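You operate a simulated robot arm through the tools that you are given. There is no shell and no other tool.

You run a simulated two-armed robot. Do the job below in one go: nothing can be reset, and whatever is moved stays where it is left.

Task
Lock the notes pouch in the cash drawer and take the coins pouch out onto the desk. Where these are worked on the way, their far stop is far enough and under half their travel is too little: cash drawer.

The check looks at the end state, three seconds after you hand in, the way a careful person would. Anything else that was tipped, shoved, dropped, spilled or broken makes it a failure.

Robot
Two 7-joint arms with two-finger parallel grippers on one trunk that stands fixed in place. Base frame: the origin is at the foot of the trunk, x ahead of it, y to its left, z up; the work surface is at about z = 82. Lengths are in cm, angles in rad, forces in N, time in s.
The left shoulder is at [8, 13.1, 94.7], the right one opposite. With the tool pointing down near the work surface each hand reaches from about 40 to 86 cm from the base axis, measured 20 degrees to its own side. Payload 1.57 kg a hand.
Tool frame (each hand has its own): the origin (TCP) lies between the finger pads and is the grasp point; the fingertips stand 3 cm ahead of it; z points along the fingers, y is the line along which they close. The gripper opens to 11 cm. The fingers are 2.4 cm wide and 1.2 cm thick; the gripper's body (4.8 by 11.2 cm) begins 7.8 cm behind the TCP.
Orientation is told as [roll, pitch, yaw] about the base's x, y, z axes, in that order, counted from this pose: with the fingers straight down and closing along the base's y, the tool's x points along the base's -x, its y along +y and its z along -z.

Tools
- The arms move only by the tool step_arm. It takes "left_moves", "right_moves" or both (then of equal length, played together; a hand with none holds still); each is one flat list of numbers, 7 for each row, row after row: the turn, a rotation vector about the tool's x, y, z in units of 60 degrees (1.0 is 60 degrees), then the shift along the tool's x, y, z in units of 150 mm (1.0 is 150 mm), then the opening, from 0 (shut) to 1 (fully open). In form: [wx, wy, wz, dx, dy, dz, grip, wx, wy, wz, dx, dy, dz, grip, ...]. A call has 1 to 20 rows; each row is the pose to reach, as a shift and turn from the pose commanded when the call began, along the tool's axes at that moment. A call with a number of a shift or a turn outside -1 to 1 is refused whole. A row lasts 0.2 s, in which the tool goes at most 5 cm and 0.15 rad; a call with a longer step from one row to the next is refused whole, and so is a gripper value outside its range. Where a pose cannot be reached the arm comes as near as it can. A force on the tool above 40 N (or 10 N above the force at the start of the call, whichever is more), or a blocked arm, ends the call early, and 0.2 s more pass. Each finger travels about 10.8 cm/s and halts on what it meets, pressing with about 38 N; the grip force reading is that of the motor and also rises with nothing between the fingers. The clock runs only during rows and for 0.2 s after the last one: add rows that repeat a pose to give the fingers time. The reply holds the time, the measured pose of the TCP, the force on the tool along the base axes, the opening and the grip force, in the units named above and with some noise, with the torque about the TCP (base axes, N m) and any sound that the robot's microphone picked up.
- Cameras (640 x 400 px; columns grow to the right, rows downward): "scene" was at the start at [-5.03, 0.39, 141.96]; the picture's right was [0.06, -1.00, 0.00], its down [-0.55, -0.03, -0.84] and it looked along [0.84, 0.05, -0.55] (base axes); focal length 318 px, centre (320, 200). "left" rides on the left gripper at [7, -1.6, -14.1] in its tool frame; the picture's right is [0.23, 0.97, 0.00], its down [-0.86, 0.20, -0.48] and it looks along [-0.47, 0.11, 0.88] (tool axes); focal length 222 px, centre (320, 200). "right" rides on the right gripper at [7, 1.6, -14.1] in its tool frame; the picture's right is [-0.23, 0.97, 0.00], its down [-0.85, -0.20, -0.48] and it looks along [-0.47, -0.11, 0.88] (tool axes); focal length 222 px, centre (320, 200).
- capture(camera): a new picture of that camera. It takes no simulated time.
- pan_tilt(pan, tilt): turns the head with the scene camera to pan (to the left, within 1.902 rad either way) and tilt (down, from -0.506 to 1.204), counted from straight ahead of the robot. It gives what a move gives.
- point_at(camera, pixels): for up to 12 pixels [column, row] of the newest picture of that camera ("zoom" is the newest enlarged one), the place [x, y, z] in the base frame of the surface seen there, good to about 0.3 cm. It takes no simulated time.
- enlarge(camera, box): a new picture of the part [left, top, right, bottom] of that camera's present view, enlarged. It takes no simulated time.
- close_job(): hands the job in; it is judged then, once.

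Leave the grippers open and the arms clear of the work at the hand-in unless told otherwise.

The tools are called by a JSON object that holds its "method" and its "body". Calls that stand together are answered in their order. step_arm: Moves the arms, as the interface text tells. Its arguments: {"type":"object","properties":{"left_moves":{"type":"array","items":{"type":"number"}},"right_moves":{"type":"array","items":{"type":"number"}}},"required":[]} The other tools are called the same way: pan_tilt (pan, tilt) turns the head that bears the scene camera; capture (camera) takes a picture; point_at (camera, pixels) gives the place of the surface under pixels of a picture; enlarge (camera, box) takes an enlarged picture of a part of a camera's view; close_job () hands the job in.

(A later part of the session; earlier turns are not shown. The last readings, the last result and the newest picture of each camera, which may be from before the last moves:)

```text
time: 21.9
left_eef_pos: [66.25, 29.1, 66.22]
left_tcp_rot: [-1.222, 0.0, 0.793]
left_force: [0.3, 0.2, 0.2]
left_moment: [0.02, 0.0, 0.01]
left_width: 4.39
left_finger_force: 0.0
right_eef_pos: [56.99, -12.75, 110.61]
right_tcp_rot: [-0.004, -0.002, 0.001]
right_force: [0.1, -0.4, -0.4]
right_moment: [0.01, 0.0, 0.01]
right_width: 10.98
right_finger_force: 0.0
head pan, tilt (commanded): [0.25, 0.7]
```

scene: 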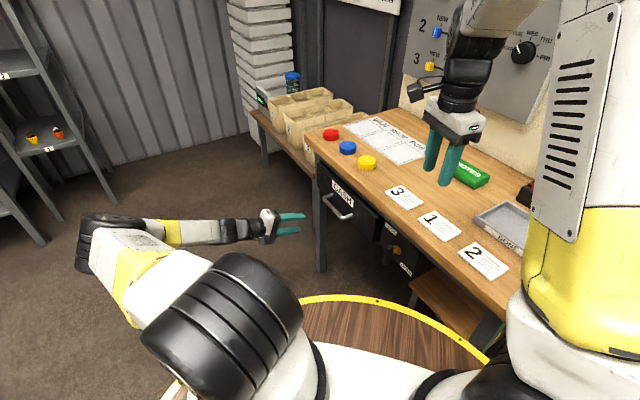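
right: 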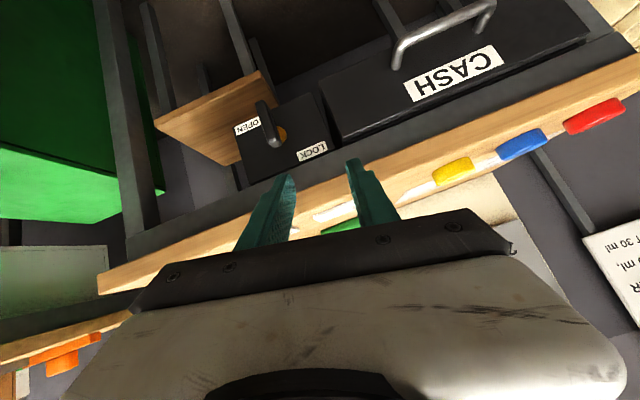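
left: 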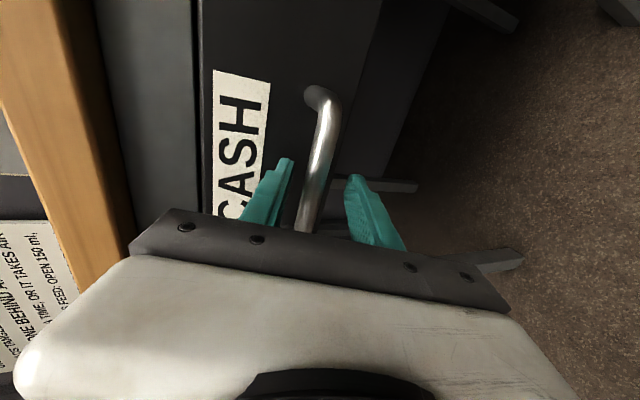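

Now use the left hand on the lever, since its elbow stays outside. I'll shut the left fingers and slide the hand sideways (−t direction) toward the lock box, staying clear of the handle.

{"method": "step_arm", "body": {"left_moves": [0, 0, 0, 0.217, -0.064, 0.03, 0, 0, 0, 0, 0.434, -0.128, 0.06, 0, 0, 0, 0, 0.65, -0.192, 0.09, 0, 0, 0, 0, 0.867, -0.256, 0.12, 0, 0, 0, 0, 0.867, -0.256, 0.12, 0]}}

{"method": "capture", "body": {"camera": "left"}}

{"method": "capture", "body": {"camera": "scene"}}

```text
time: 23.1
left_eef_pos: [59.45, 17.87, 69.38]
left_tcp_rot: [-1.223, -0.002, 0.794]
left_force: [-0.2, 0.3, 0.0]
left_moment: [0.02, 0.0, 0.01]
left_width: 0.01
left_finger_force: 21.2
right_eef_pos: [57.0, -12.86, 110.59]
right_tcp_rot: [-0.004, -0.002, 0.001]
right_force: [0.8, -0.5, -1.3]
right_moment: [0.03, 0.01, 0.03]
right_width: 10.99
right_finger_force: 0.1
head pan, tilt (commanded): [0.25, 0.7]
```

```text
taken
```

left: 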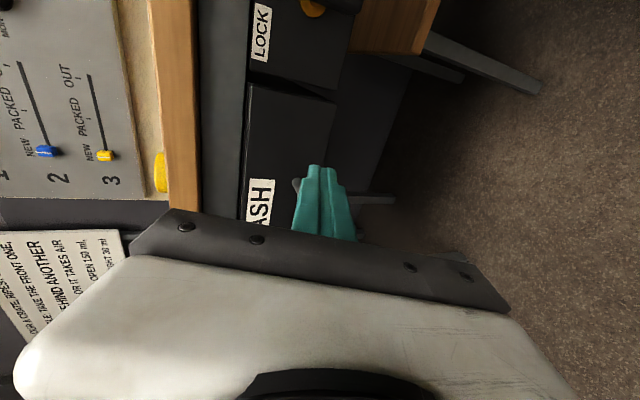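

```text
taken
```

scene: 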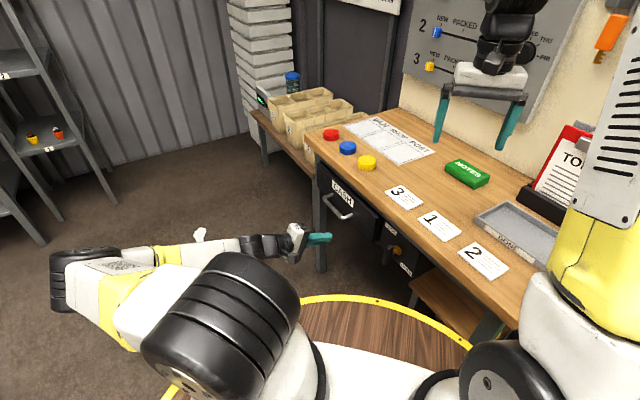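

The arm posture is good. Another 9.4 cm sideways and 4 cm inward to just left of the lever.

{"method": "step_arm", "body": {"left_moves": [0, 0, 0, 0.157, -0.038, 0.057, 0, 0, 0, 0, 0.314, -0.077, 0.114, 0, 0, 0, 0, 0.47, -0.115, 0.171, 0, 0, 0, 0, 0.627, -0.154, 0.228, 0, 0, 0, 0, 0.627, -0.154, 0.228, 0]}}

{"method": "capture", "body": {"camera": "left"}}

{"method": "enlarge", "body": {"camera": "scene", "box": [280, 190, 440, 290]}}

```text
time: 24.3
left_eef_pos: [55.56, 8.45, 70.16]
left_tcp_rot: [-1.221, 0.0, 0.794]
left_force: [-0.2, 0.9, -0.2]
left_moment: [-0.03, -0.01, -0.01]
left_width: 0.0
left_finger_force: 20.2
right_eef_pos: [57.08, -12.84, 110.6]
right_tcp_rot: [-0.004, -0.001, -0.001]
right_force: [-0.4, -0.5, -0.3]
right_moment: [-0.02, 0.02, 0.01]
right_width: 11.01
right_finger_force: 0.1
head pan, tilt (commanded): [0.25, 0.7]
```

```text
taken
```

left: 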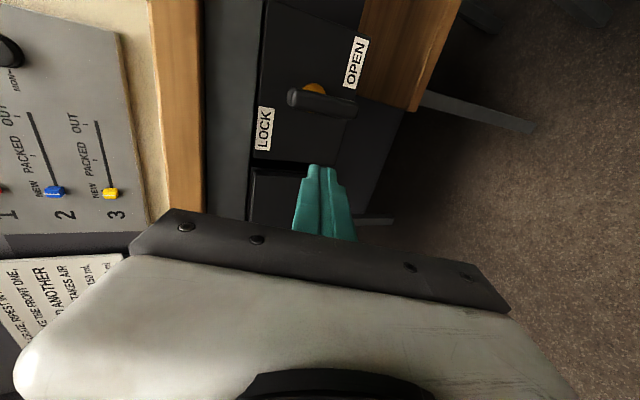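

```text
4.00 times, centred on (360, 240) of scene
```

zoom: 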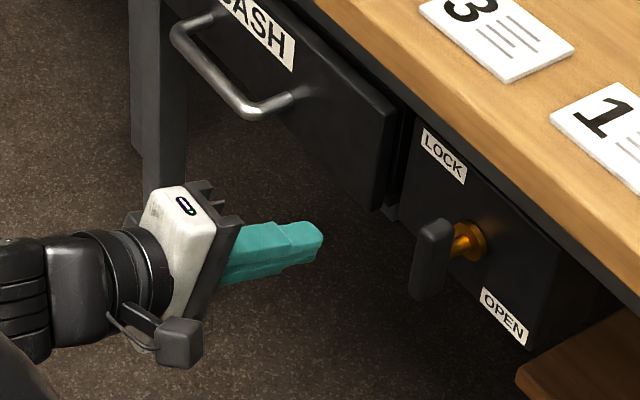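

The left camera now shows the lever at (290–352,100) with the amber boss at (314,88). I'll enlarge it.

{"method": "enlarge", "body": {"camera": "left", "box": [240, 20, 400, 170]}}

{"method": "point_at", "body": {"camera": "left", "pixels": [[293, 92], [296, 102], [320, 100], [345, 105], [314, 86], [322, 110], [264, 130], [356, 62], [318, 175]]}}

```text
2.67 times, centred on (320, 95) of left
```

zoom: 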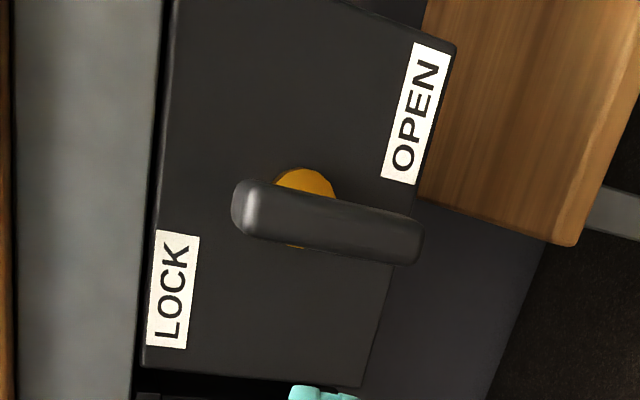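

```text
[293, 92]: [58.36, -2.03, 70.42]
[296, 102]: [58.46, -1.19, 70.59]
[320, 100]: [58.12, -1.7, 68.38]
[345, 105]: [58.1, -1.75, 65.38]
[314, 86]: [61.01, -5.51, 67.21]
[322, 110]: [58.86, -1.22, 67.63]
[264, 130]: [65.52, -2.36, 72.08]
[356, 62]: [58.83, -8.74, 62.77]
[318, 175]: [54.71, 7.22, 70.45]
```

The push test: I'll place the closed fingertips just left of the lever's upper end first (no contact yet).

{"method": "step_arm", "body": {"left_moves": [0, 0, 0, 0.04, -0.075, 0.14, 0, 0, 0, 0, 0.08, -0.15, 0.28, 0, 0, 0, 0, 0.12, -0.225, 0.422, 0, 0, 0, 0, 0.12, -0.225, 0.422, 0]}}

{"method": "enlarge", "body": {"camera": "left", "box": [240, 20, 400, 220]}}

{"method": "enlarge", "body": {"camera": "scene", "box": [330, 200, 430, 285]}}

```text
time: 25.3
left_eef_pos: [59.43, 2.12, 71.38]
left_tcp_rot: [-1.222, 0.0, 0.796]
left_force: [0.2, 0.8, 0.0]
left_moment: [0.01, -0.03, 0.02]
left_width: 0.0
left_finger_force: 21.5
right_eef_pos: [57.04, -12.77, 110.48]
right_tcp_rot: [-0.002, -0.003, 0.001]
right_force: [0.3, -1.2, 0.0]
right_moment: [0.0, 0.02, 0.01]
right_width: 10.99
right_finger_force: 0.1
head pan, tilt (commanded): [0.25, 0.7]
```

```text
2.00 times, centred on (320, 120) of left
```

zoom: 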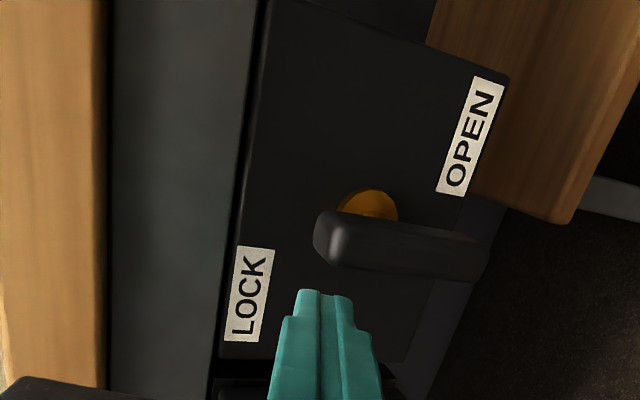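

```text
4.71 times, centred on (380, 242) of scene
```

zoom: 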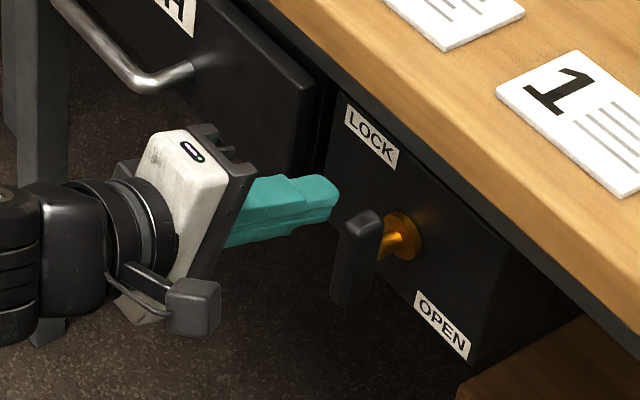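

The fingertips sit just left of the lever's upper end. I push right (−t) by 2.6 cm slowly and read the force.

{"method": "step_arm", "body": {"left_moves": [0, 0, 0, 0.06, 0, 0, 0, 0, 0, 0, 0.09, 0, 0, 0, 0, 0, 0, 0.12, 0, 0, 0, 0, 0, 0, 0.147, 0, 0, 0, 0, 0, 0, 0.173, 0, 0, 0]}}

{"method": "enlarge", "body": {"camera": "left", "box": [240, 20, 400, 220]}}

{"method": "enlarge", "body": {"camera": "scene", "box": [330, 200, 430, 285]}}

```text
time: 26.5
left_eef_pos: [57.52, 0.13, 71.28]
left_tcp_rot: [-1.222, 0.001, 0.792]
left_force: [0.0, 0.4, 0.1]
left_moment: [0.03, 0.03, -0.01]
left_width: 0.0
left_finger_force: 21.2
right_eef_pos: [56.94, -12.92, 110.55]
right_tcp_rot: [-0.003, -0.001, 0.0]
right_force: [0.1, 0.2, -0.2]
right_moment: [0.02, 0.0, -0.01]
right_width: 11.03
right_finger_force: 0.0
head pan, tilt (commanded): [0.25, 0.7]
```

```text
2.00 times, centred on (320, 120) of left
```

zoom: 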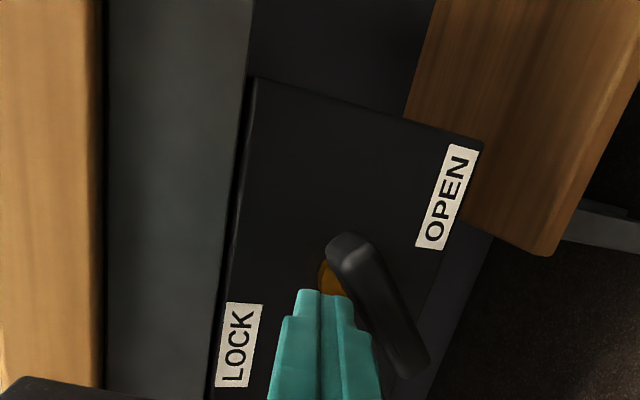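

```text
4.71 times, centred on (380, 242) of scene
```

zoom: 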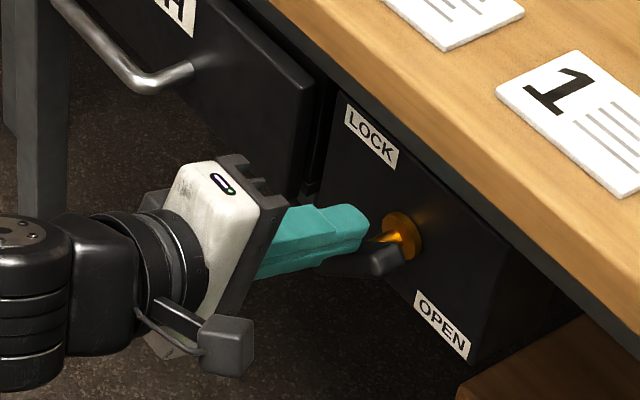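

The lever turns freely clockwise (top end to the right), with almost no force. It has gone about 60°. I'll carry on: move the fingers right over its right-hand end and press down to bring it to horizontal.

{"method": "step_arm", "body": {"left_moves": [0, 0, 0, 0.05, 0.0, 0, 0, 0, 0, 0, 0.1, 0.02, 0.007, 0, 0, 0, 0, 0.14, 0.05, 0.018, 0, 0, 0, 0, 0.16, 0.081, 0.03, 0, 0, 0, 0, 0.16, 0.081, 0.03, 0]}}

{"method": "enlarge", "body": {"camera": "left", "box": [240, 20, 400, 220]}}

{"method": "enlarge", "body": {"camera": "scene", "box": [330, 200, 430, 285]}}

```text
time: 27.7
left_eef_pos: [55.92, -1.49, 70.09]
left_tcp_rot: [-1.225, -0.003, 0.794]
left_force: [-2.0, 8.8, 20.9]
left_moment: [-0.16, -0.31, 0.16]
left_width: 0.0
left_finger_force: 21.3
right_eef_pos: [57.01, -12.76, 110.55]
right_tcp_rot: [-0.004, -0.002, 0.001]
right_force: [0.3, -0.6, 0.1]
right_moment: [-0.02, -0.01, -0.01]
right_width: 11.0
right_finger_force: 0.1
head pan, tilt (commanded): [0.25, 0.7]
```

```text
2.00 times, centred on (320, 120) of left
```

zoom: 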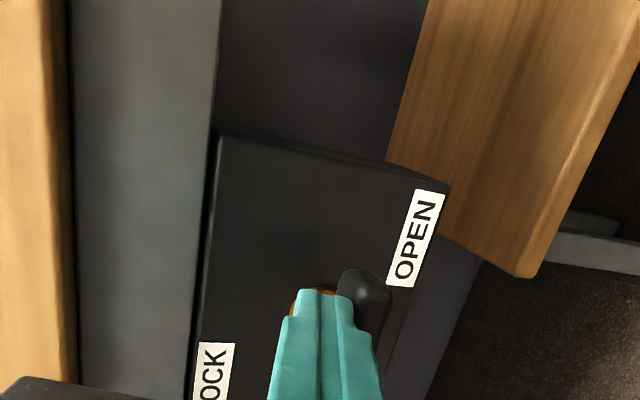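

```text
4.71 times, centred on (380, 242) of scene
```

zoom: 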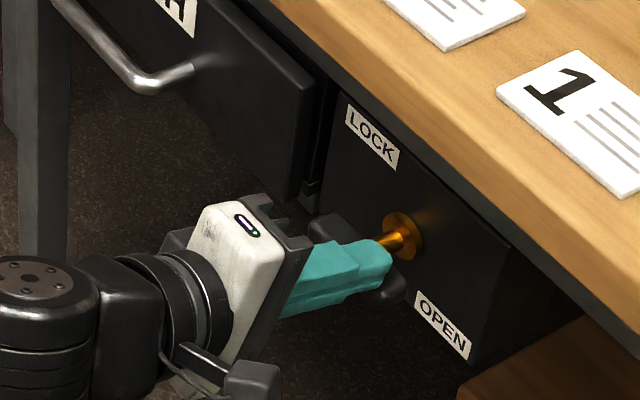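

There's 21 N upward now — the lever seems to be at a stop. I'll lift and back the fingers off to look at it.

{"method": "step_arm", "body": {"left_moves": [0, 0, 0, 0, -0.06, -0.02, 0, 0, 0, 0, 0, -0.12, -0.05, 0, 0, 0, 0, -0.05, -0.06, -0.25, 0, 0, 0, 0, -0.1, -0.02, -0.5, 0, 0, 0, 0, -0.1, -0.02, -0.5, 0]}}

{"method": "enlarge", "body": {"camera": "left", "box": [220, 20, 420, 220]}}

{"method": "enlarge", "body": {"camera": "scene", "box": [330, 200, 430, 285]}}

```text
time: 28.9
left_eef_pos: [51.85, 4.56, 72.91]
left_tcp_rot: [-1.222, 0.001, 0.791]
left_force: [1.1, -0.5, -0.3]
left_moment: [0.03, 0.02, 0.0]
left_width: 0.0
left_finger_force: 21.2
right_eef_pos: [56.95, -12.75, 110.45]
right_tcp_rot: [-0.002, -0.003, -0.001]
right_force: [-0.7, -0.7, -0.8]
right_moment: [-0.02, 0.01, -0.01]
right_width: 11.0
right_finger_force: 0.0
head pan, tilt (commanded): [0.25, 0.7]
```

```text
2.00 times, centred on (320, 120) of left
```

zoom: 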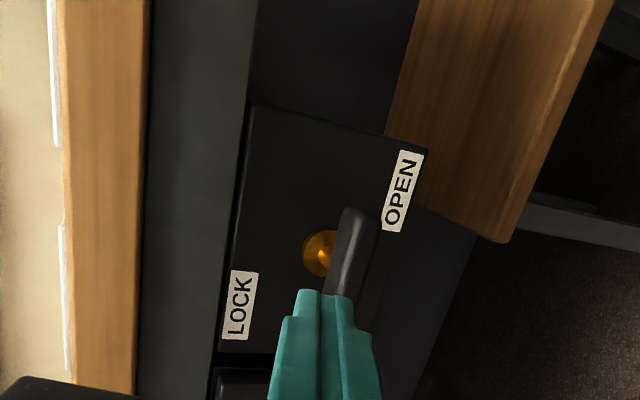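

```text
4.71 times, centred on (380, 242) of scene
```

zoom: 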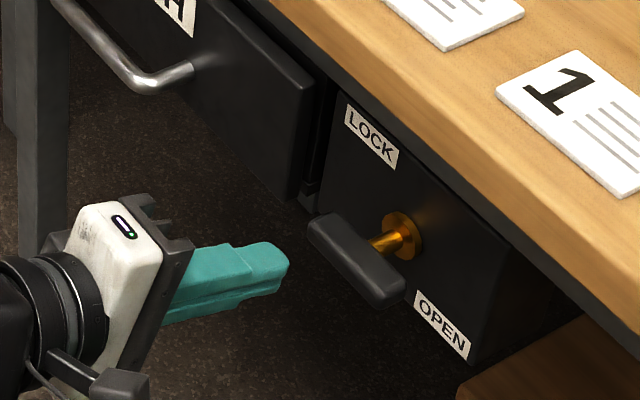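

The lever is now horizontal, its right end by OPEN: horizontal is OPEN, vertical is LOCK, and later I turn it back counterclockwise. Next I take the left hand back to the drawer handle.

{"method": "step_arm", "body": {"left_moves": [0, 0, 0, -0.233, 0.041, -0.039, 0.2, 0, 0, 0, -0.467, 0.081, -0.077, 0.4, 0, 0, 0, -0.7, 0.122, -0.116, 0.4, 0, 0, 0, -0.933, 0.162, -0.154, 0.4]}}

{"method": "step_arm", "body": {"left_moves": [0, 0, 0, -0.232, 0.024, 0.009, 0.4, 0, 0, 0, -0.464, 0.047, 0.017, 0.4, 0, 0, 0, -0.695, 0.071, 0.026, 0.4, 0, 0, 0, -0.927, 0.094, 0.034, 0.4, 0, 0, 0, -0.927, 0.094, 0.034, 0.4]}}

{"method": "capture", "body": {"camera": "left"}}

```text
time: 29.9
left_eef_pos: [59.34, 16.58, 71.31]
left_tcp_rot: [-1.222, 0.001, 0.793]
left_force: [0.2, 0.2, 0.8]
left_moment: [0.01, 0.03, -0.01]
left_width: 4.43
left_finger_force: 0.0
right_eef_pos: [57.01, -12.84, 110.54]
right_tcp_rot: [-0.003, -0.002, 0.001]
right_force: [1.2, -0.1, 0.0]
right_moment: [0.04, -0.01, 0.02]
right_width: 10.99
right_finger_force: 0.1
head pan, tilt (commanded): [0.25, 0.7]
```

```text
time: 31.1
left_eef_pos: [69.37, 26.52, 69.65]
left_tcp_rot: [-1.222, 0.0, 0.794]
left_force: [0.6, 1.0, -0.7]
left_moment: [0.0, -0.02, 0.01]
left_width: 4.41
left_finger_force: 0.0
right_eef_pos: [56.99, -12.92, 110.52]
right_tcp_rot: [-0.004, -0.001, 0.0]
right_force: [-0.6, 0.3, 0.1]
right_moment: [-0.01, -0.02, 0.0]
right_width: 11.01
right_finger_force: 0.1
head pan, tilt (commanded): [0.25, 0.7]
```

```text
taken
```

left: 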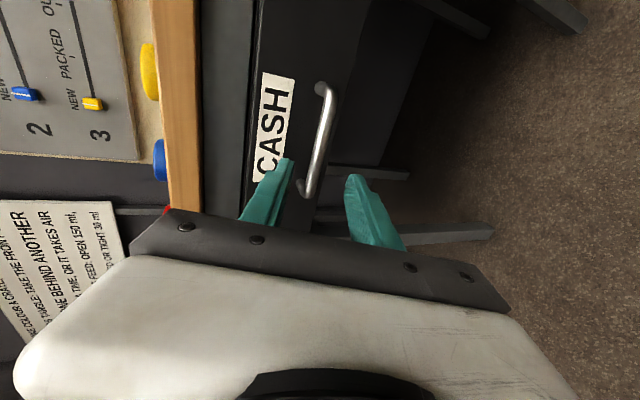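

Aligned with the handle again at t=67.5. I advance 12 cm, slightly deeper than last time and a little higher, so the bar is centred in the pads.

{"method": "step_arm", "body": {"left_moves": [0, 0, 0, 0, -0.005, 0.15, 0.4, 0, 0, 0, 0, -0.01, 0.3, 0.4, 0, 0, 0, 0, -0.016, 0.45, 0.4, 0, 0, 0, 0, -0.021, 0.58, 0.4, 0, 0, 0, 0, -0.026, 0.7, 0.4, 0, 0, 0, 0, -0.03, 0.77, 0.4, 0, 0, 0, 0, -0.03, 0.805, 0.4, 0, 0, 0, 0, -0.03, 0.805, 0.4]}}

{"method": "step_arm", "body": {"left_moves": [0, 0, 0, 0, 0, 0, 0.2, 0, 0, 0, 0, 0, 0, 0, 0, 0, 0, 0, 0, 0, 0, 0, 0, 0, 0, 0, 0, 0]}}

```text
time: 32.9
left_eef_pos: [77.72, 18.36, 66.11]
left_tcp_rot: [-1.222, 0.0, 0.792]
left_force: [0.0, 0.2, -0.5]
left_moment: [0.01, 0.01, 0.01]
left_width: 4.4
left_finger_force: 0.1
right_eef_pos: [56.92, -12.83, 110.48]
right_tcp_rot: [-0.004, -0.002, 0.0]
right_force: [-0.8, -0.1, -0.4]
right_moment: [-0.01, -0.01, 0.01]
right_width: 11.0
right_finger_force: 0.2
head pan, tilt (commanded): [0.25, 0.7]
```

```text
time: 33.9
left_eef_pos: [77.53, 18.52, 65.49]
left_tcp_rot: [-1.214, -0.001, 0.796]
left_force: [-0.8, 1.6, -4.5]
left_moment: [0.2, -0.07, 0.65]
left_width: 1.58
left_finger_force: 31.1
right_eef_pos: [57.07, -12.79, 110.56]
right_tcp_rot: [-0.004, 0.002, -0.001]
right_force: [-0.6, 0.1, -0.3]
right_moment: [-0.02, 0.02, 0.0]
right_width: 10.97
right_finger_force: 0.1
head pan, tilt (commanded): [0.25, 0.7]
stopped in row 4 (left hand): the force on the tool passed its limit at 41 N (the readings are from after the stop); the commanded pose is now the measured one
```

The handle is gripped (1.58 cm wide) with little residual force. Pull 4 cm outward slowly.

{"method": "step_arm", "body": {"left_moves": [0, 0, 0, 0, 0.015, -0.042, 0, 0, 0, 0, 0, 0.03, -0.084, 0, 0, 0, 0, 0, 0.046, -0.126, 0, 0, 0, 0, 0, 0.061, -0.167, 0, 0, 0, 0, 0, 0.076, -0.209, 0, 0, 0, 0, 0, 0.091, -0.251, 0]}}

{"method": "capture", "body": {"camera": "scene"}}

```text
time: 35.3
left_eef_pos: [74.66, 21.45, 65.44]
left_tcp_rot: [-1.212, 0.0, 0.794]
left_force: [5.6, 6.9, -19.7]
left_moment: [0.03, 0.06, 0.06]
left_width: 1.59
left_finger_force: 31.1
right_eef_pos: [57.14, -12.65, 110.44]
right_tcp_rot: [-0.004, -0.001, -0.001]
right_force: [-0.1, -0.4, -0.7]
right_moment: [-0.01, -0.02, 0.01]
right_width: 11.01
right_finger_force: 0.0
head pan, tilt (commanded): [0.25, 0.7]
```

```text
taken
```

scene: 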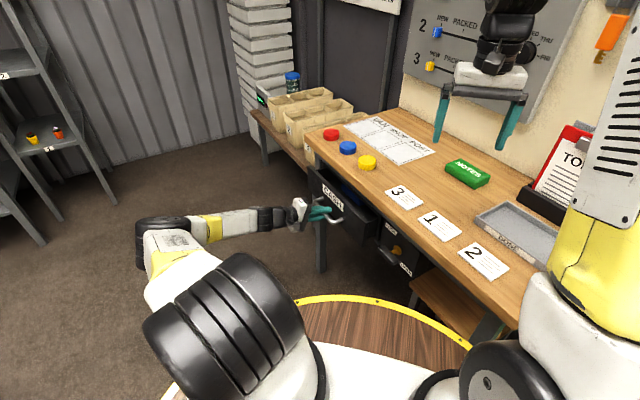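

The drawer is sliding; something blue is visible inside. I'll continue 11 cm, easing the hand down 0.4 cm to relieve the vertical force.

{"method": "step_arm", "body": {"left_moves": [0, 0, 0, -0.003, 0.045, -0.06, 0, 0, 0, 0, -0.006, 0.07, -0.13, 0, 0, 0, 0, -0.008, 0.1, -0.21, 0, 0, 0, 0, -0.01, 0.13, -0.29, 0, 0, 0, 0, -0.012, 0.165, -0.38, 0, 0, 0, 0, -0.013, 0.2, -0.47, 0, 0, 0, 0, -0.013, 0.235, -0.56, 0, 0, 0, 0, -0.013, 0.282, -0.678, 0]}}

{"method": "capture", "body": {"camera": "scene"}}

```text
time: 37.1
left_eef_pos: [66.94, 29.13, 65.4]
left_tcp_rot: [-1.219, 0.0, 0.796]
left_force: [0.6, 1.8, 30.9]
left_moment: [-0.37, 0.06, -0.21]
left_width: 1.6
left_finger_force: 31.2
right_eef_pos: [56.92, -12.84, 110.7]
right_tcp_rot: [-0.004, -0.001, 0.0]
right_force: [-0.3, 0.0, -0.6]
right_moment: [0.02, -0.02, 0.02]
right_width: 10.99
right_finger_force: 0.0
head pan, tilt (commanded): [0.25, 0.7]
```

```text
taken
```

scene: 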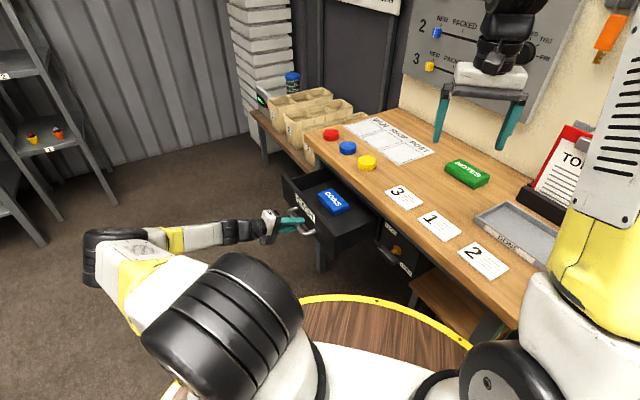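

The blue COINS pouch is visible in the drawer at (333,201). The hand is a bit low (31 N up), so I raise 0.65 cm and pull on 8 cm.

{"method": "step_arm", "body": {"left_moves": [0, 0, 0, 0, -0.02, -0.03, 0, 0, 0, 0, 0, -0.015, -0.11, 0, 0, 0, 0, 0, 0.02, -0.21, 0, 0, 0, 0, 0, 0.06, -0.31, 0, 0, 0, 0, 0, 0.1, -0.41, 0, 0, 0, 0, 0, 0.143, -0.515, 0]}}

{"method": "capture", "body": {"camera": "scene"}}

```text
time: 38.6
left_eef_pos: [60.96, 34.95, 65.58]
left_tcp_rot: [-1.206, -0.001, 0.8]
left_force: [1.2, 1.2, -6.1]
left_moment: [0.2, -0.1, 0.47]
left_width: 1.58
left_finger_force: 31.8
right_eef_pos: [57.08, -12.8, 110.45]
right_tcp_rot: [-0.004, 0.0, 0.002]
right_force: [0.6, 0.2, -0.2]
right_moment: [-0.04, -0.03, -0.02]
right_width: 11.0
right_finger_force: 0.0
head pan, tilt (commanded): [0.25, 0.7]
stopped in row 6 (left hand): the force on the tool passed its limit at 42 N (the readings are from after the stop); the commanded pose is now the measured one
```

```text
taken
```

scene: 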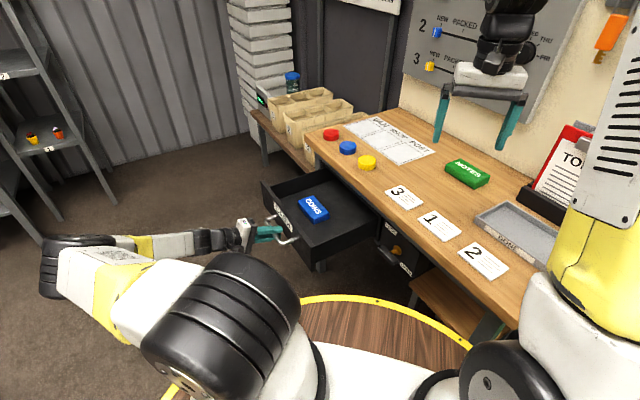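

The drawer is about 23 cm out and the pull hit the force limit, likely the far stop. I'll try one more centimetre gently to confirm.

{"method": "step_arm", "body": {"left_moves": [0, 0, 0, 0, 0.012, -0.031, 0, 0, 0, 0, 0, 0.024, -0.062, 0, 0, 0, 0, 0, 0.024, -0.062, 0]}}

{"method": "enlarge", "body": {"camera": "scene", "box": [240, 150, 420, 280]}}

```text
time: 39.4
left_eef_pos: [60.36, 35.73, 65.54]
left_tcp_rot: [-1.205, -0.003, 0.8]
left_force: [6.5, 6.2, -10.2]
left_moment: [-0.01, 0.09, -0.2]
left_width: 1.57
left_finger_force: 31.1
right_eef_pos: [57.04, -12.81, 110.63]
right_tcp_rot: [-0.003, 0.001, 0.0]
right_force: [1.0, -0.8, 0.8]
right_moment: [0.01, 0.02, 0.02]
right_width: 10.99
right_finger_force: 0.0
head pan, tilt (commanded): [0.25, 0.7]
```

```text
3.08 times, centred on (330, 215) of scene
```

zoom: 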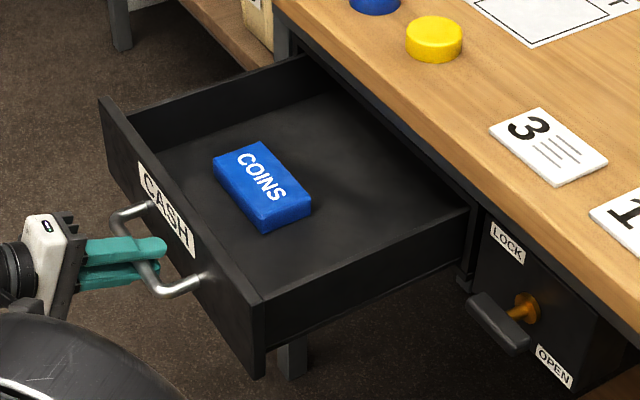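

It still moved, so it isn't at the stop. I'll pull on up to 5 cm more, easing the side and vertical force.

{"method": "step_arm", "body": {"left_moves": [0, 0, 0, -0.006, 0.035, -0.06, 0, 0, 0, 0, -0.013, 0.06, -0.12, 0, 0, 0, 0, -0.013, 0.084, -0.18, 0, 0, 0, 0, -0.013, 0.108, -0.245, 0, 0, 0, 0, -0.013, 0.132, -0.307, 0]}}

{"method": "enlarge", "body": {"camera": "scene", "box": [240, 150, 420, 280]}}

```text
time: 40.7
left_eef_pos: [57.2, 38.45, 65.72]
left_tcp_rot: [-1.224, 0.003, 0.79]
left_force: [21.3, -11.7, -7.0]
left_moment: [0.02, 0.02, 0.01]
left_width: 1.59
left_finger_force: 32.0
right_eef_pos: [57.08, -12.6, 110.45]
right_tcp_rot: [-0.004, 0.0, 0.004]
right_force: [0.4, -0.8, 0.7]
right_moment: [0.0, 0.0, 0.02]
right_width: 10.99
right_finger_force: 0.1
head pan, tilt (commanded): [0.25, 0.7]
stopped in row 5 (left hand): the force on the tool passed its limit at 64 N (the readings are from after the stop); the commanded pose is now the measured one
```

```text
3.08 times, centred on (330, 215) of scene
```

zoom: 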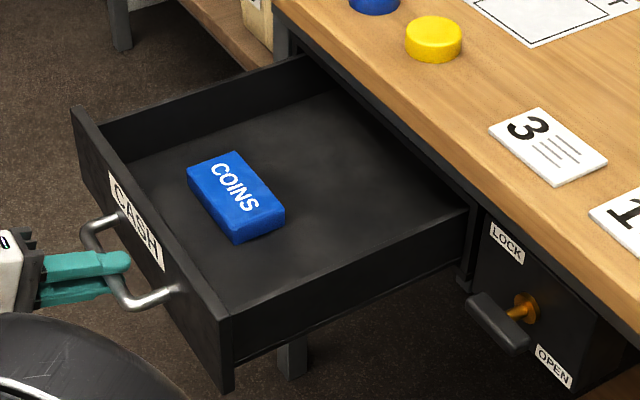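

Now it's hard at the far stop (about 28 cm out). I'll measure the coins pouch and drawer walls from this enlarged picture: pouch corners (190,178), (235,153), (284,205), (238,240), floor and rim points.

{"method": "point_at", "body": {"camera": "zoom", "pixels": [[192, 172], [234, 155], [281, 203], [238, 226], [236, 240], [235, 190], [330, 200], [200, 250], [228, 305], [85, 112], [465, 212], [310, 60]]}}

{"method": "point_at", "body": {"camera": "scene", "pixels": [[345, 180], [360, 195], [330, 230], [376, 213], [300, 178], [310, 243]]}}

```text
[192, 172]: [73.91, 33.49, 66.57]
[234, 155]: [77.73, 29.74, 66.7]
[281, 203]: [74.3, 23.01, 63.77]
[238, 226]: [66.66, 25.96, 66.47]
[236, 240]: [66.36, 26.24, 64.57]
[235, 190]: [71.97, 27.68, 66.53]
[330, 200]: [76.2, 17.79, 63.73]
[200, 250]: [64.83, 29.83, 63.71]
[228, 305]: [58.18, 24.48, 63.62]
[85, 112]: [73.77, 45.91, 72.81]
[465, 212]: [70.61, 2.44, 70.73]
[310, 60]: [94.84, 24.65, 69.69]
```

```text
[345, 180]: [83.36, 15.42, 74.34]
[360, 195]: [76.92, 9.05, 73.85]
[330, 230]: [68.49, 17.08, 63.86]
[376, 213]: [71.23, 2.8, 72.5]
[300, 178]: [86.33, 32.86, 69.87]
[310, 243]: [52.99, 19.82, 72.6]
```

Coins pouch: centre about (72.1,27.8), top z 66.5, drawer floor z 63.7, long side along t. The left hand can reach it with the tool pointing down. First I release the handle, back off 6 cm along the fingers and rise; the right hand meanwhile moves a little back and right.

{"method": "step_arm", "body": {"left_moves": [0, 0, 0, 0, 0, 0, 0.2, 0, 0, 0, 0, 0, 0, 0.4, 0, 0, 0, 0, 0, 0, 0.4, 0, 0, 0, 0, 0, -0.13, 0.4, 0, 0, 0, 0, 0, -0.27, 0.4, 0, 0, 0, 0, 0, -0.4, 0.4, 0, 0, 0, 0, -0.19, -0.469, 0.4, 0, 0, 0, 0, -0.38, -0.538, 0.4], "right_moves": [0, 0, 0, 0, 0, 0, 1, 0, 0, 0, 0.08, -0.15, 0, 1, 0, 0, 0, 0.16, -0.3, 0, 1, 0, 0, 0, 0.24, -0.45, 0, 1, 0, 0, 0, 0.32, -0.6, 0, 1, 0, 0, 0, 0.4, -0.75, 0, 1, 0, 0, 0, 0.47, -0.9, 0, 1, 0, 0, 0, 0.47, -0.9, 0, 1]}}

{"method": "capture", "body": {"camera": "scene"}}

```text
time: 42.5
left_eef_pos: [53.07, 42.48, 73.74]
left_tcp_rot: [-1.222, 0.002, 0.79]
left_force: [0.5, -0.1, -0.3]
left_moment: [-0.01, 0.02, -0.05]
left_width: 4.38
left_finger_force: 0.2
right_eef_pos: [49.84, -26.22, 110.57]
right_tcp_rot: [-0.004, -0.003, 0.001]
right_force: [0.9, 0.4, 0.5]
right_moment: [0.02, 0.0, -0.01]
right_width: 11.03
right_finger_force: 0.1
head pan, tilt (commanded): [0.25, 0.7]
```

```text
taken
```

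scene: 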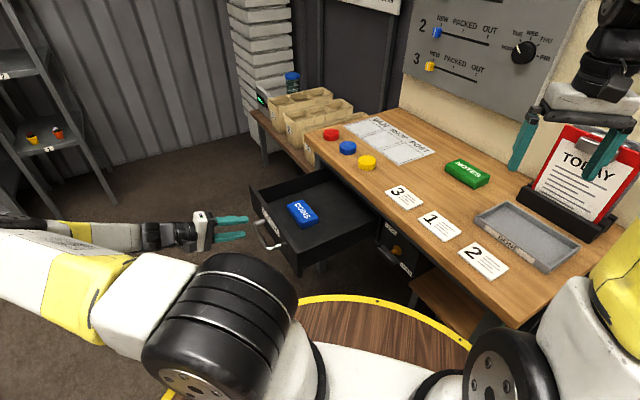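

Handle released and the drawer stayed out. Now raise the left hand and turn it back toward pointing down.

{"method": "step_arm", "body": {"left_moves": [-0.12, 0, 0, 0, -0.15, -0.055, 0.5, -0.24, 0, 0, 0, -0.301, -0.11, 0.6, -0.36, 0, 0, 0, -0.451, -0.164, 0.7, -0.48, 0, 0, 0, -0.602, -0.219, 0.75, -0.6, 0, 0, 0, -0.752, -0.274, 0.75]}}

```text
time: 43.7
left_eef_pos: [53.15, 42.64, 85.89]
left_tcp_rot: [-0.591, 0.0, 0.793]
left_force: [-0.1, -0.2, -0.5]
left_moment: [-0.01, -0.01, -0.03]
left_width: 8.25
left_finger_force: 0.1
right_eef_pos: [49.88, -26.13, 110.64]
right_tcp_rot: [-0.002, -0.001, 0.002]
right_force: [0.6, 0.7, -0.8]
right_moment: [0.0, 0.0, 0.01]
right_width: 11.01
right_finger_force: 0.1
head pan, tilt (commanded): [0.25, 0.7]
```

Next: finish turning to straight down while moving inward above the drawer.

{"method": "step_arm", "body": {"left_moves": [-0.113, 0, 0, -0.036, -0.144, 0.097, 0.75, -0.226, 0, 0, -0.072, -0.288, 0.194, 0.75, -0.338, 0, 0, -0.108, -0.431, 0.29, 0.75, -0.451, 0, 0, -0.144, -0.575, 0.387, 0.75, -0.564, 0, 0, -0.18, -0.719, 0.484, 0.75, -0.564, 0, 0, -0.18, -0.719, 0.484, 0.75]}}

{"method": "capture", "body": {"camera": "left"}}

{"method": "capture", "body": {"camera": "scene"}}

```text
time: 45.1
left_eef_pos: [64.23, 35.31, 85.81]
left_tcp_rot: [-0.001, -0.001, 0.788]
left_force: [0.5, 0.2, -0.1]
left_moment: [0.04, -0.03, -0.03]
left_width: 8.28
left_finger_force: 0.0
right_eef_pos: [49.97, -26.18, 110.59]
right_tcp_rot: [-0.005, -0.001, 0.001]
right_force: [-0.5, 0.1, -0.4]
right_moment: [-0.01, -0.02, 0.03]
right_width: 11.0
right_finger_force: 0.0
head pan, tilt (commanded): [0.25, 0.7]
```

```text
taken
```

left: 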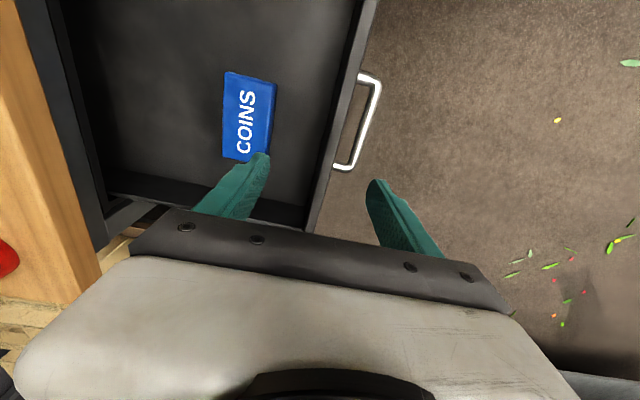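

```text
taken
```

scene: 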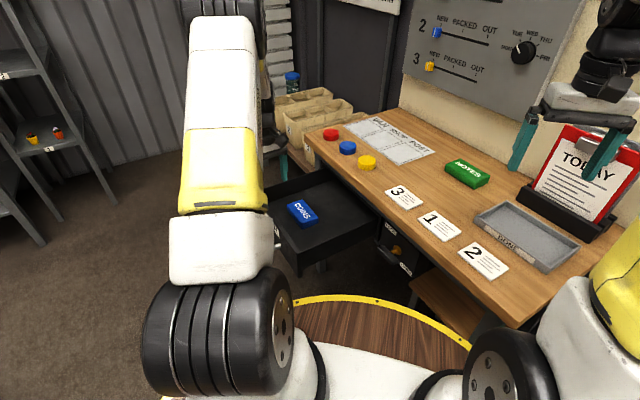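

The left camera shows COINS from (225,73) to (265,160). I'll measure its top corners from here.

{"method": "point_at", "body": {"camera": "left", "pixels": [[226, 76], [272, 86], [264, 148], [226, 154], [245, 115], [300, 120], [345, 110], [110, 180], [300, 200]]}}

```text
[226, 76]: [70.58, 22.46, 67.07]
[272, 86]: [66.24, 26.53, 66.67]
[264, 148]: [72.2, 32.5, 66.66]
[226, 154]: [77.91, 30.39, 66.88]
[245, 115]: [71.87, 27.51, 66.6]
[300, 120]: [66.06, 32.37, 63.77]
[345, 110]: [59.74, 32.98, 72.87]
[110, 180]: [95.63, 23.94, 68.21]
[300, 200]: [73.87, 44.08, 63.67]
```

Coins centre is about (72.1,28.1), 10.8 × 5.9 cm, aligned with t. I move the left hand directly over it and down to z≈78.

{"method": "step_arm", "body": {"left_moves": [0, 0, 0, -0.007, -0.178, 0.125, 0.8, 0, 0, 0, -0.015, -0.356, 0.25, 0.8, 0, 0, 0, -0.022, -0.533, 0.375, 0.8, 0, 0, 0, -0.029, -0.711, 0.5, 0.8, 0, 0, 0, -0.029, -0.711, 0.5, 0.8]}}

{"method": "capture", "body": {"camera": "left"}}

```text
time: 46.3
left_eef_pos: [72.27, 28.22, 78.58]
left_tcp_rot: [0.0, 0.001, 0.79]
left_force: [-0.3, 0.3, 0.4]
left_moment: [0.01, 0.0, -0.01]
left_width: 8.79
left_finger_force: 0.0
right_eef_pos: [49.93, -26.27, 110.58]
right_tcp_rot: [-0.003, 0.0, 0.001]
right_force: [-0.8, 0.6, 0.0]
right_moment: [-0.01, -0.01, -0.01]
right_width: 11.0
right_finger_force: 0.0
head pan, tilt (commanded): [0.25, 0.7]
```

```text
taken
```

left: 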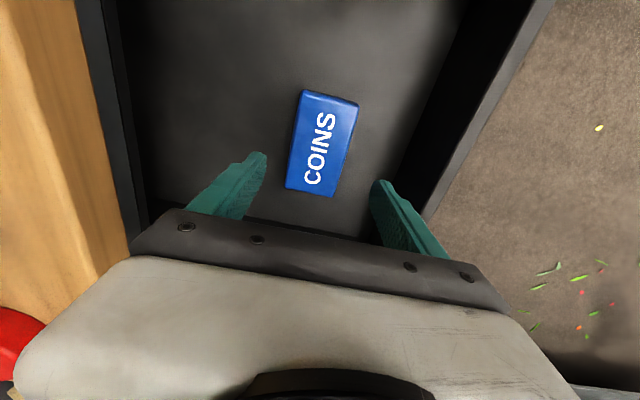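

The pouch lies between the fingers. Descend 11.4 cm to z≈67.1 (tips just above the drawer floor).

{"method": "step_arm", "body": {"left_moves": [0, 0, 0, 0.005, 0, 0.2, 0.8, 0, 0, 0, 0.005, 0, 0.4, 0.8, 0, 0, 0, 0.005, 0, 0.58, 0.8, 0, 0, 0, 0.005, 0, 0.69, 0.8, 0, 0, 0, 0.005, 0, 0.76, 0.8, 0, 0, 0, 0.005, 0, 0.76, 0.8]}}

{"method": "capture", "body": {"camera": "left"}}

```text
time: 47.7
left_eef_pos: [71.85, 28.05, 67.12]
left_tcp_rot: [-0.002, 0.002, 0.79]
left_force: [-0.7, 0.1, 0.3]
left_moment: [-0.02, 0.0, -0.03]
left_width: 8.8
left_finger_force: 0.0
right_eef_pos: [49.93, -26.24, 110.66]
right_tcp_rot: [-0.005, 0.0, 0.003]
right_force: [-0.3, 0.4, 0.9]
right_moment: [0.05, -0.01, 0.0]
right_width: 10.99
right_finger_force: 0.1
head pan, tilt (commanded): [0.25, 0.7]
```

```text
taken
```

left: 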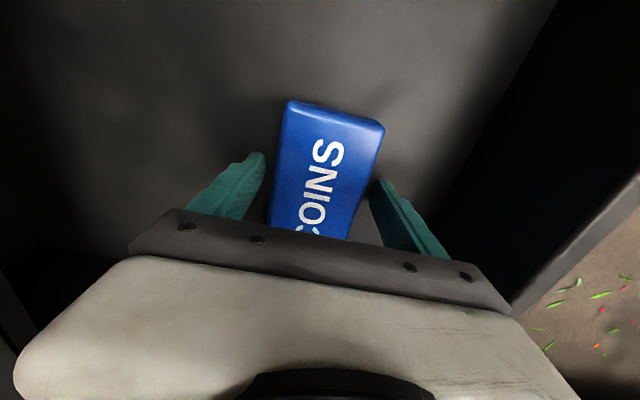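

Fingers on either side of the pouch. Close on it.

{"method": "step_arm", "body": {"left_moves": [0, 0, 0, 0, 0, 0, 0.6, 0, 0, 0, 0, 0, 0, 0.4, 0, 0, 0, 0, 0, 0, 0.3, 0, 0, 0, 0, 0, 0, 0.3]}}

{"method": "capture", "body": {"camera": "left"}}

```text
time: 48.7
left_eef_pos: [72.03, 28.21, 67.16]
left_tcp_rot: [-0.002, 0.002, 0.79]
left_force: [-0.2, 0.2, -0.1]
left_moment: [-0.02, -0.08, -0.01]
left_width: 6.9
left_finger_force: 37.6
right_eef_pos: [50.0, -26.19, 110.56]
right_tcp_rot: [-0.004, -0.001, 0.003]
right_force: [0.2, 0.1, -0.7]
right_moment: [-0.01, 0.01, 0.02]
right_width: 11.0
right_finger_force: 0.0
head pan, tilt (commanded): [0.25, 0.7]
```

```text
taken
```

left: 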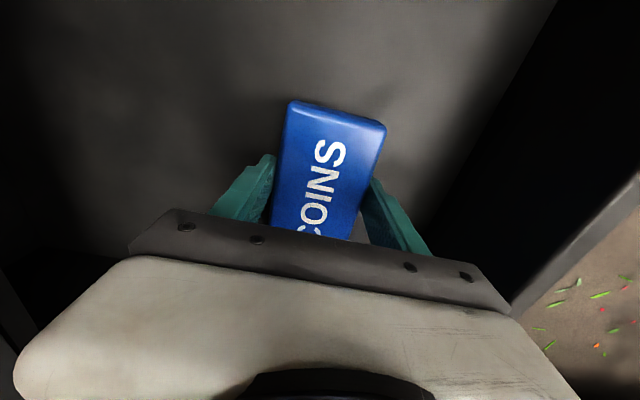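

Gripped at 6.9 cm width with 38 N. Lift straight up 15 cm, starting slowly.

{"method": "step_arm", "body": {"left_moves": [0, 0, 0, 0, 0, -0.04, 0.3, 0, 0, 0, 0, 0, -0.12, 0.3, 0, 0, 0, 0, 0, -0.25, 0.3, 0, 0, 0, 0, 0, -0.4, 0.3, 0, 0, 0, 0, 0, -0.55, 0.3, 0, 0, 0, 0, 0, -0.7, 0.3, 0, 0, 0, 0, 0, -0.85, 0.3, 0, 0, 0, 0, 0, -1.0, 0.3, 0, 0, 0, 0, 0, -1.0, 0.3]}}

{"method": "capture", "body": {"camera": "left"}}

{"method": "capture", "body": {"camera": "scene"}}

```text
time: 50.7
left_eef_pos: [72.17, 28.06, 82.22]
left_tcp_rot: [-0.002, 0.001, 0.79]
left_force: [-1.2, -0.5, -2.8]
left_moment: [0.0, 0.01, 0.0]
left_width: 6.95
left_finger_force: 37.9
right_eef_pos: [49.95, -26.14, 110.7]
right_tcp_rot: [-0.001, 0.001, 0.003]
right_force: [-0.2, -0.5, -0.3]
right_moment: [0.03, 0.01, -0.01]
right_width: 11.0
right_finger_force: 0.0
head pan, tilt (commanded): [0.25, 0.7]
```

```text
taken
```

left: 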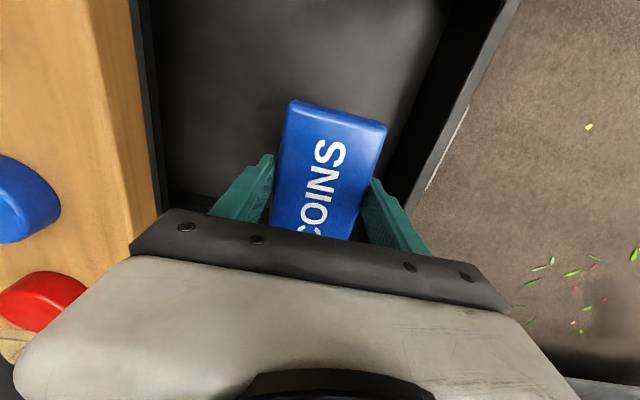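

```text
taken
```

scene: 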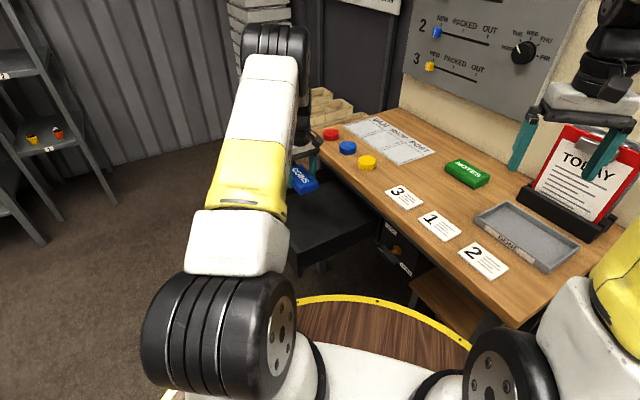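

The pouch is secure (about 2.8 N). I'll carry it up and over toward a clear patch of desk between card 3 and the yellow cap, near (77.2,0.8), turning the hand 90° in two calls so the pouch fits there.

{"method": "step_arm", "body": {"left_moves": [0, 0, 0.125, 0.038, -0.053, -0.167, 0.3, 0, 0, 0.25, 0.095, -0.132, -0.3, 0.3, 0, 0, 0.375, 0.18, -0.25, -0.413, 0.3, 0, 0, 0.5, 0.275, -0.382, -0.52, 0.3, 0, 0, 0.625, 0.379, -0.526, -0.6, 0.3, 0, 0, 0.75, 0.474, -0.658, -0.667, 0.3, 0, 0, 0.75, 0.474, -0.658, -0.667, 0.3]}}

{"method": "capture", "body": {"camera": "scene"}}

```text
time: 52.3
left_eef_pos: [74.03, 16.17, 92.01]
left_tcp_rot: [-0.002, -0.002, 0.004]
left_force: [0.6, -0.4, -2.7]
left_moment: [-0.01, 0.03, -0.02]
left_width: 6.95
left_finger_force: 38.0
right_eef_pos: [49.99, -26.15, 110.7]
right_tcp_rot: [-0.003, 0.001, 0.002]
right_force: [0.1, -0.3, 0.1]
right_moment: [-0.01, 0.0, 0.05]
right_width: 10.97
right_finger_force: 0.1
head pan, tilt (commanded): [0.25, 0.7]
```

```text
taken
```

scene: 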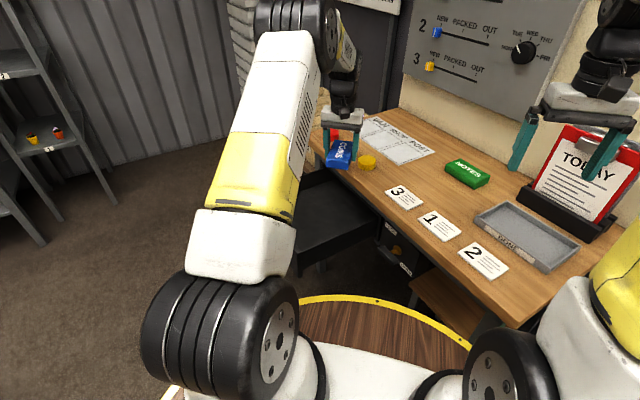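

Now the second 45° of turn while moving 14.5 cm to the right over the desk at z=92.

{"method": "step_arm", "body": {"left_moves": [0, 0, 0.124, -0.036, -0.161, 0, 0.3, 0, 0, 0.247, -0.071, -0.322, 0, 0.3, 0, 0, 0.371, -0.107, -0.484, 0, 0.3, 0, 0, 0.495, -0.142, -0.645, 0, 0.3, 0, 0, 0.618, -0.178, -0.806, 0, 0.3, 0, 0, 0.742, -0.213, -0.967, 0, 0.3, 0, 0, 0.742, -0.213, -0.967, 0, 0.3]}}

{"method": "capture", "body": {"camera": "left"}}

{"method": "capture", "body": {"camera": "scene"}}

```text
time: 53.9
left_eef_pos: [77.33, 1.59, 92.23]
left_tcp_rot: [0.001, -0.002, -0.773]
left_force: [0.0, 0.3, -2.2]
left_moment: [0.02, 0.01, 0.02]
left_width: 6.92
left_finger_force: 37.7
right_eef_pos: [49.81, -26.21, 110.63]
right_tcp_rot: [-0.004, -0.001, 0.003]
right_force: [0.9, -0.5, -0.1]
right_moment: [-0.04, 0.0, 0.02]
right_width: 10.98
right_finger_force: 0.0
head pan, tilt (commanded): [0.25, 0.7]
```

```text
taken
```

left: 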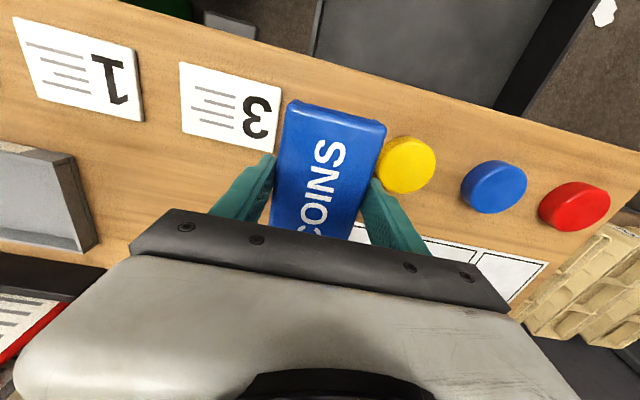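

```text
taken
```

scene: 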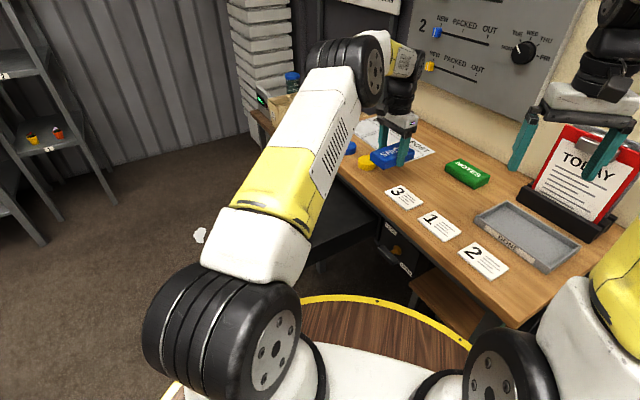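

I'll measure the gap here: card 3's right edge at (282,90)–(275,148) and the yellow cap's near side at (383,160), relative to the pouch.

{"method": "point_at", "body": {"camera": "left", "pixels": [[281, 92], [274, 147], [402, 165], [388, 182], [384, 158], [408, 192], [430, 170], [290, 108], [380, 128], [360, 230], [183, 66], [186, 133]]}}

```text
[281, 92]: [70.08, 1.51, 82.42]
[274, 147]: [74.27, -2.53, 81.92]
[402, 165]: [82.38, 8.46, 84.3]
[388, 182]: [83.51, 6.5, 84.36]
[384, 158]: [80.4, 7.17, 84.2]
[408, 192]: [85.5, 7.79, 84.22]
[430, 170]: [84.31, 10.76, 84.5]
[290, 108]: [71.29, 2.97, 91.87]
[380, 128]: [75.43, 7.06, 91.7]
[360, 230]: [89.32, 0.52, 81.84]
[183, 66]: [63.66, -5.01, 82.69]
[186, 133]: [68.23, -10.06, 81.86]
```

The gap runs t≈50.2 to 61.4. I'll shift 3 cm deeper so the fingers are past the cap and card, then lower to z≈86.2.

{"method": "step_arm", "body": {"left_moves": [0, 0, 0, -0.1, 0.013, 0, 0.3, 0, 0, 0, -0.199, 0.027, 0, 0.3, 0, 0, 0, -0.199, 0.027, 0.13, 0.3, 0, 0, 0, -0.199, 0.027, 0.27, 0.3, 0, 0, 0, -0.199, 0.027, 0.4, 0.3, 0, 0, 0, -0.199, 0.027, 0.4, 0.3]}}

{"method": "capture", "body": {"camera": "left"}}

{"method": "enlarge", "body": {"camera": "scene", "box": [330, 110, 450, 220]}}

```text
time: 55.3
left_eef_pos: [79.71, -0.31, 86.01]
left_tcp_rot: [-0.003, -0.001, -0.772]
left_force: [0.0, -0.3, -1.6]
left_moment: [0.02, 0.0, -0.07]
left_width: 6.95
left_finger_force: 38.4
right_eef_pos: [49.9, -26.24, 110.69]
right_tcp_rot: [-0.002, -0.001, 0.002]
right_force: [0.3, 0.0, 0.8]
right_moment: [-0.02, -0.01, -0.01]
right_width: 11.0
right_finger_force: 0.0
head pan, tilt (commanded): [0.25, 0.7]
```

```text
taken
```

left: 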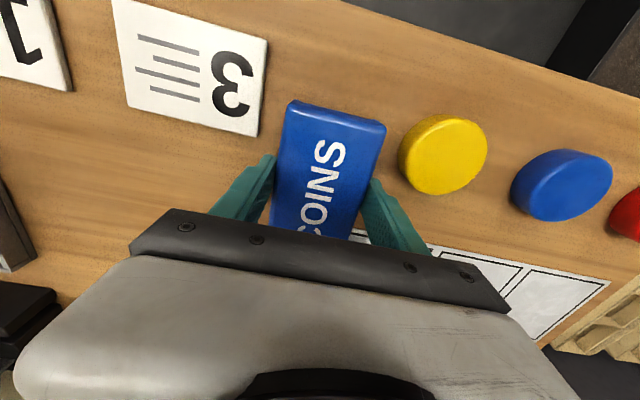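

```text
3.64 times, centred on (390, 165) of scene
```

zoom: 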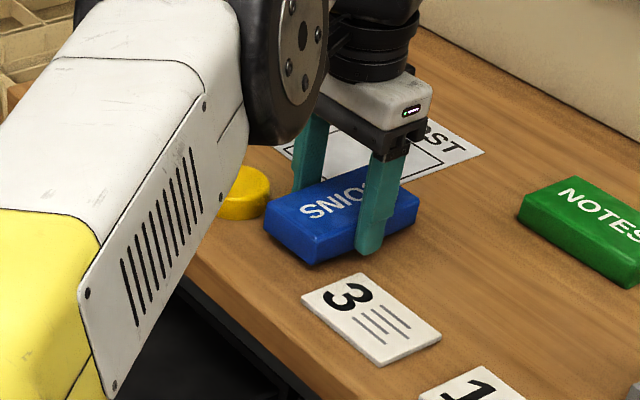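

The pouch is clear of card 3 and the yellow cap. Lower another 0.7 cm to touch the desk.

{"method": "step_arm", "body": {"left_moves": [0, 0, 0, 0, 0, 0.025, 0.3, 0, 0, 0, 0, 0, 0.047, 0.3, 0, 0, 0, 0, 0, 0.047, 0.3]}}

```text
time: 56.1
left_eef_pos: [79.62, -0.32, 85.39]
left_tcp_rot: [-0.002, -0.002, -0.771]
left_force: [0.3, 0.2, -0.8]
left_moment: [0.04, 0.0, 0.03]
left_width: 6.94
left_finger_force: 37.6
right_eef_pos: [49.97, -26.23, 110.52]
right_tcp_rot: [-0.002, 0.0, 0.003]
right_force: [0.0, -1.0, 1.0]
right_moment: [-0.04, -0.01, 0.02]
right_width: 11.03
right_finger_force: 0.0
head pan, tilt (commanded): [0.25, 0.7]
```

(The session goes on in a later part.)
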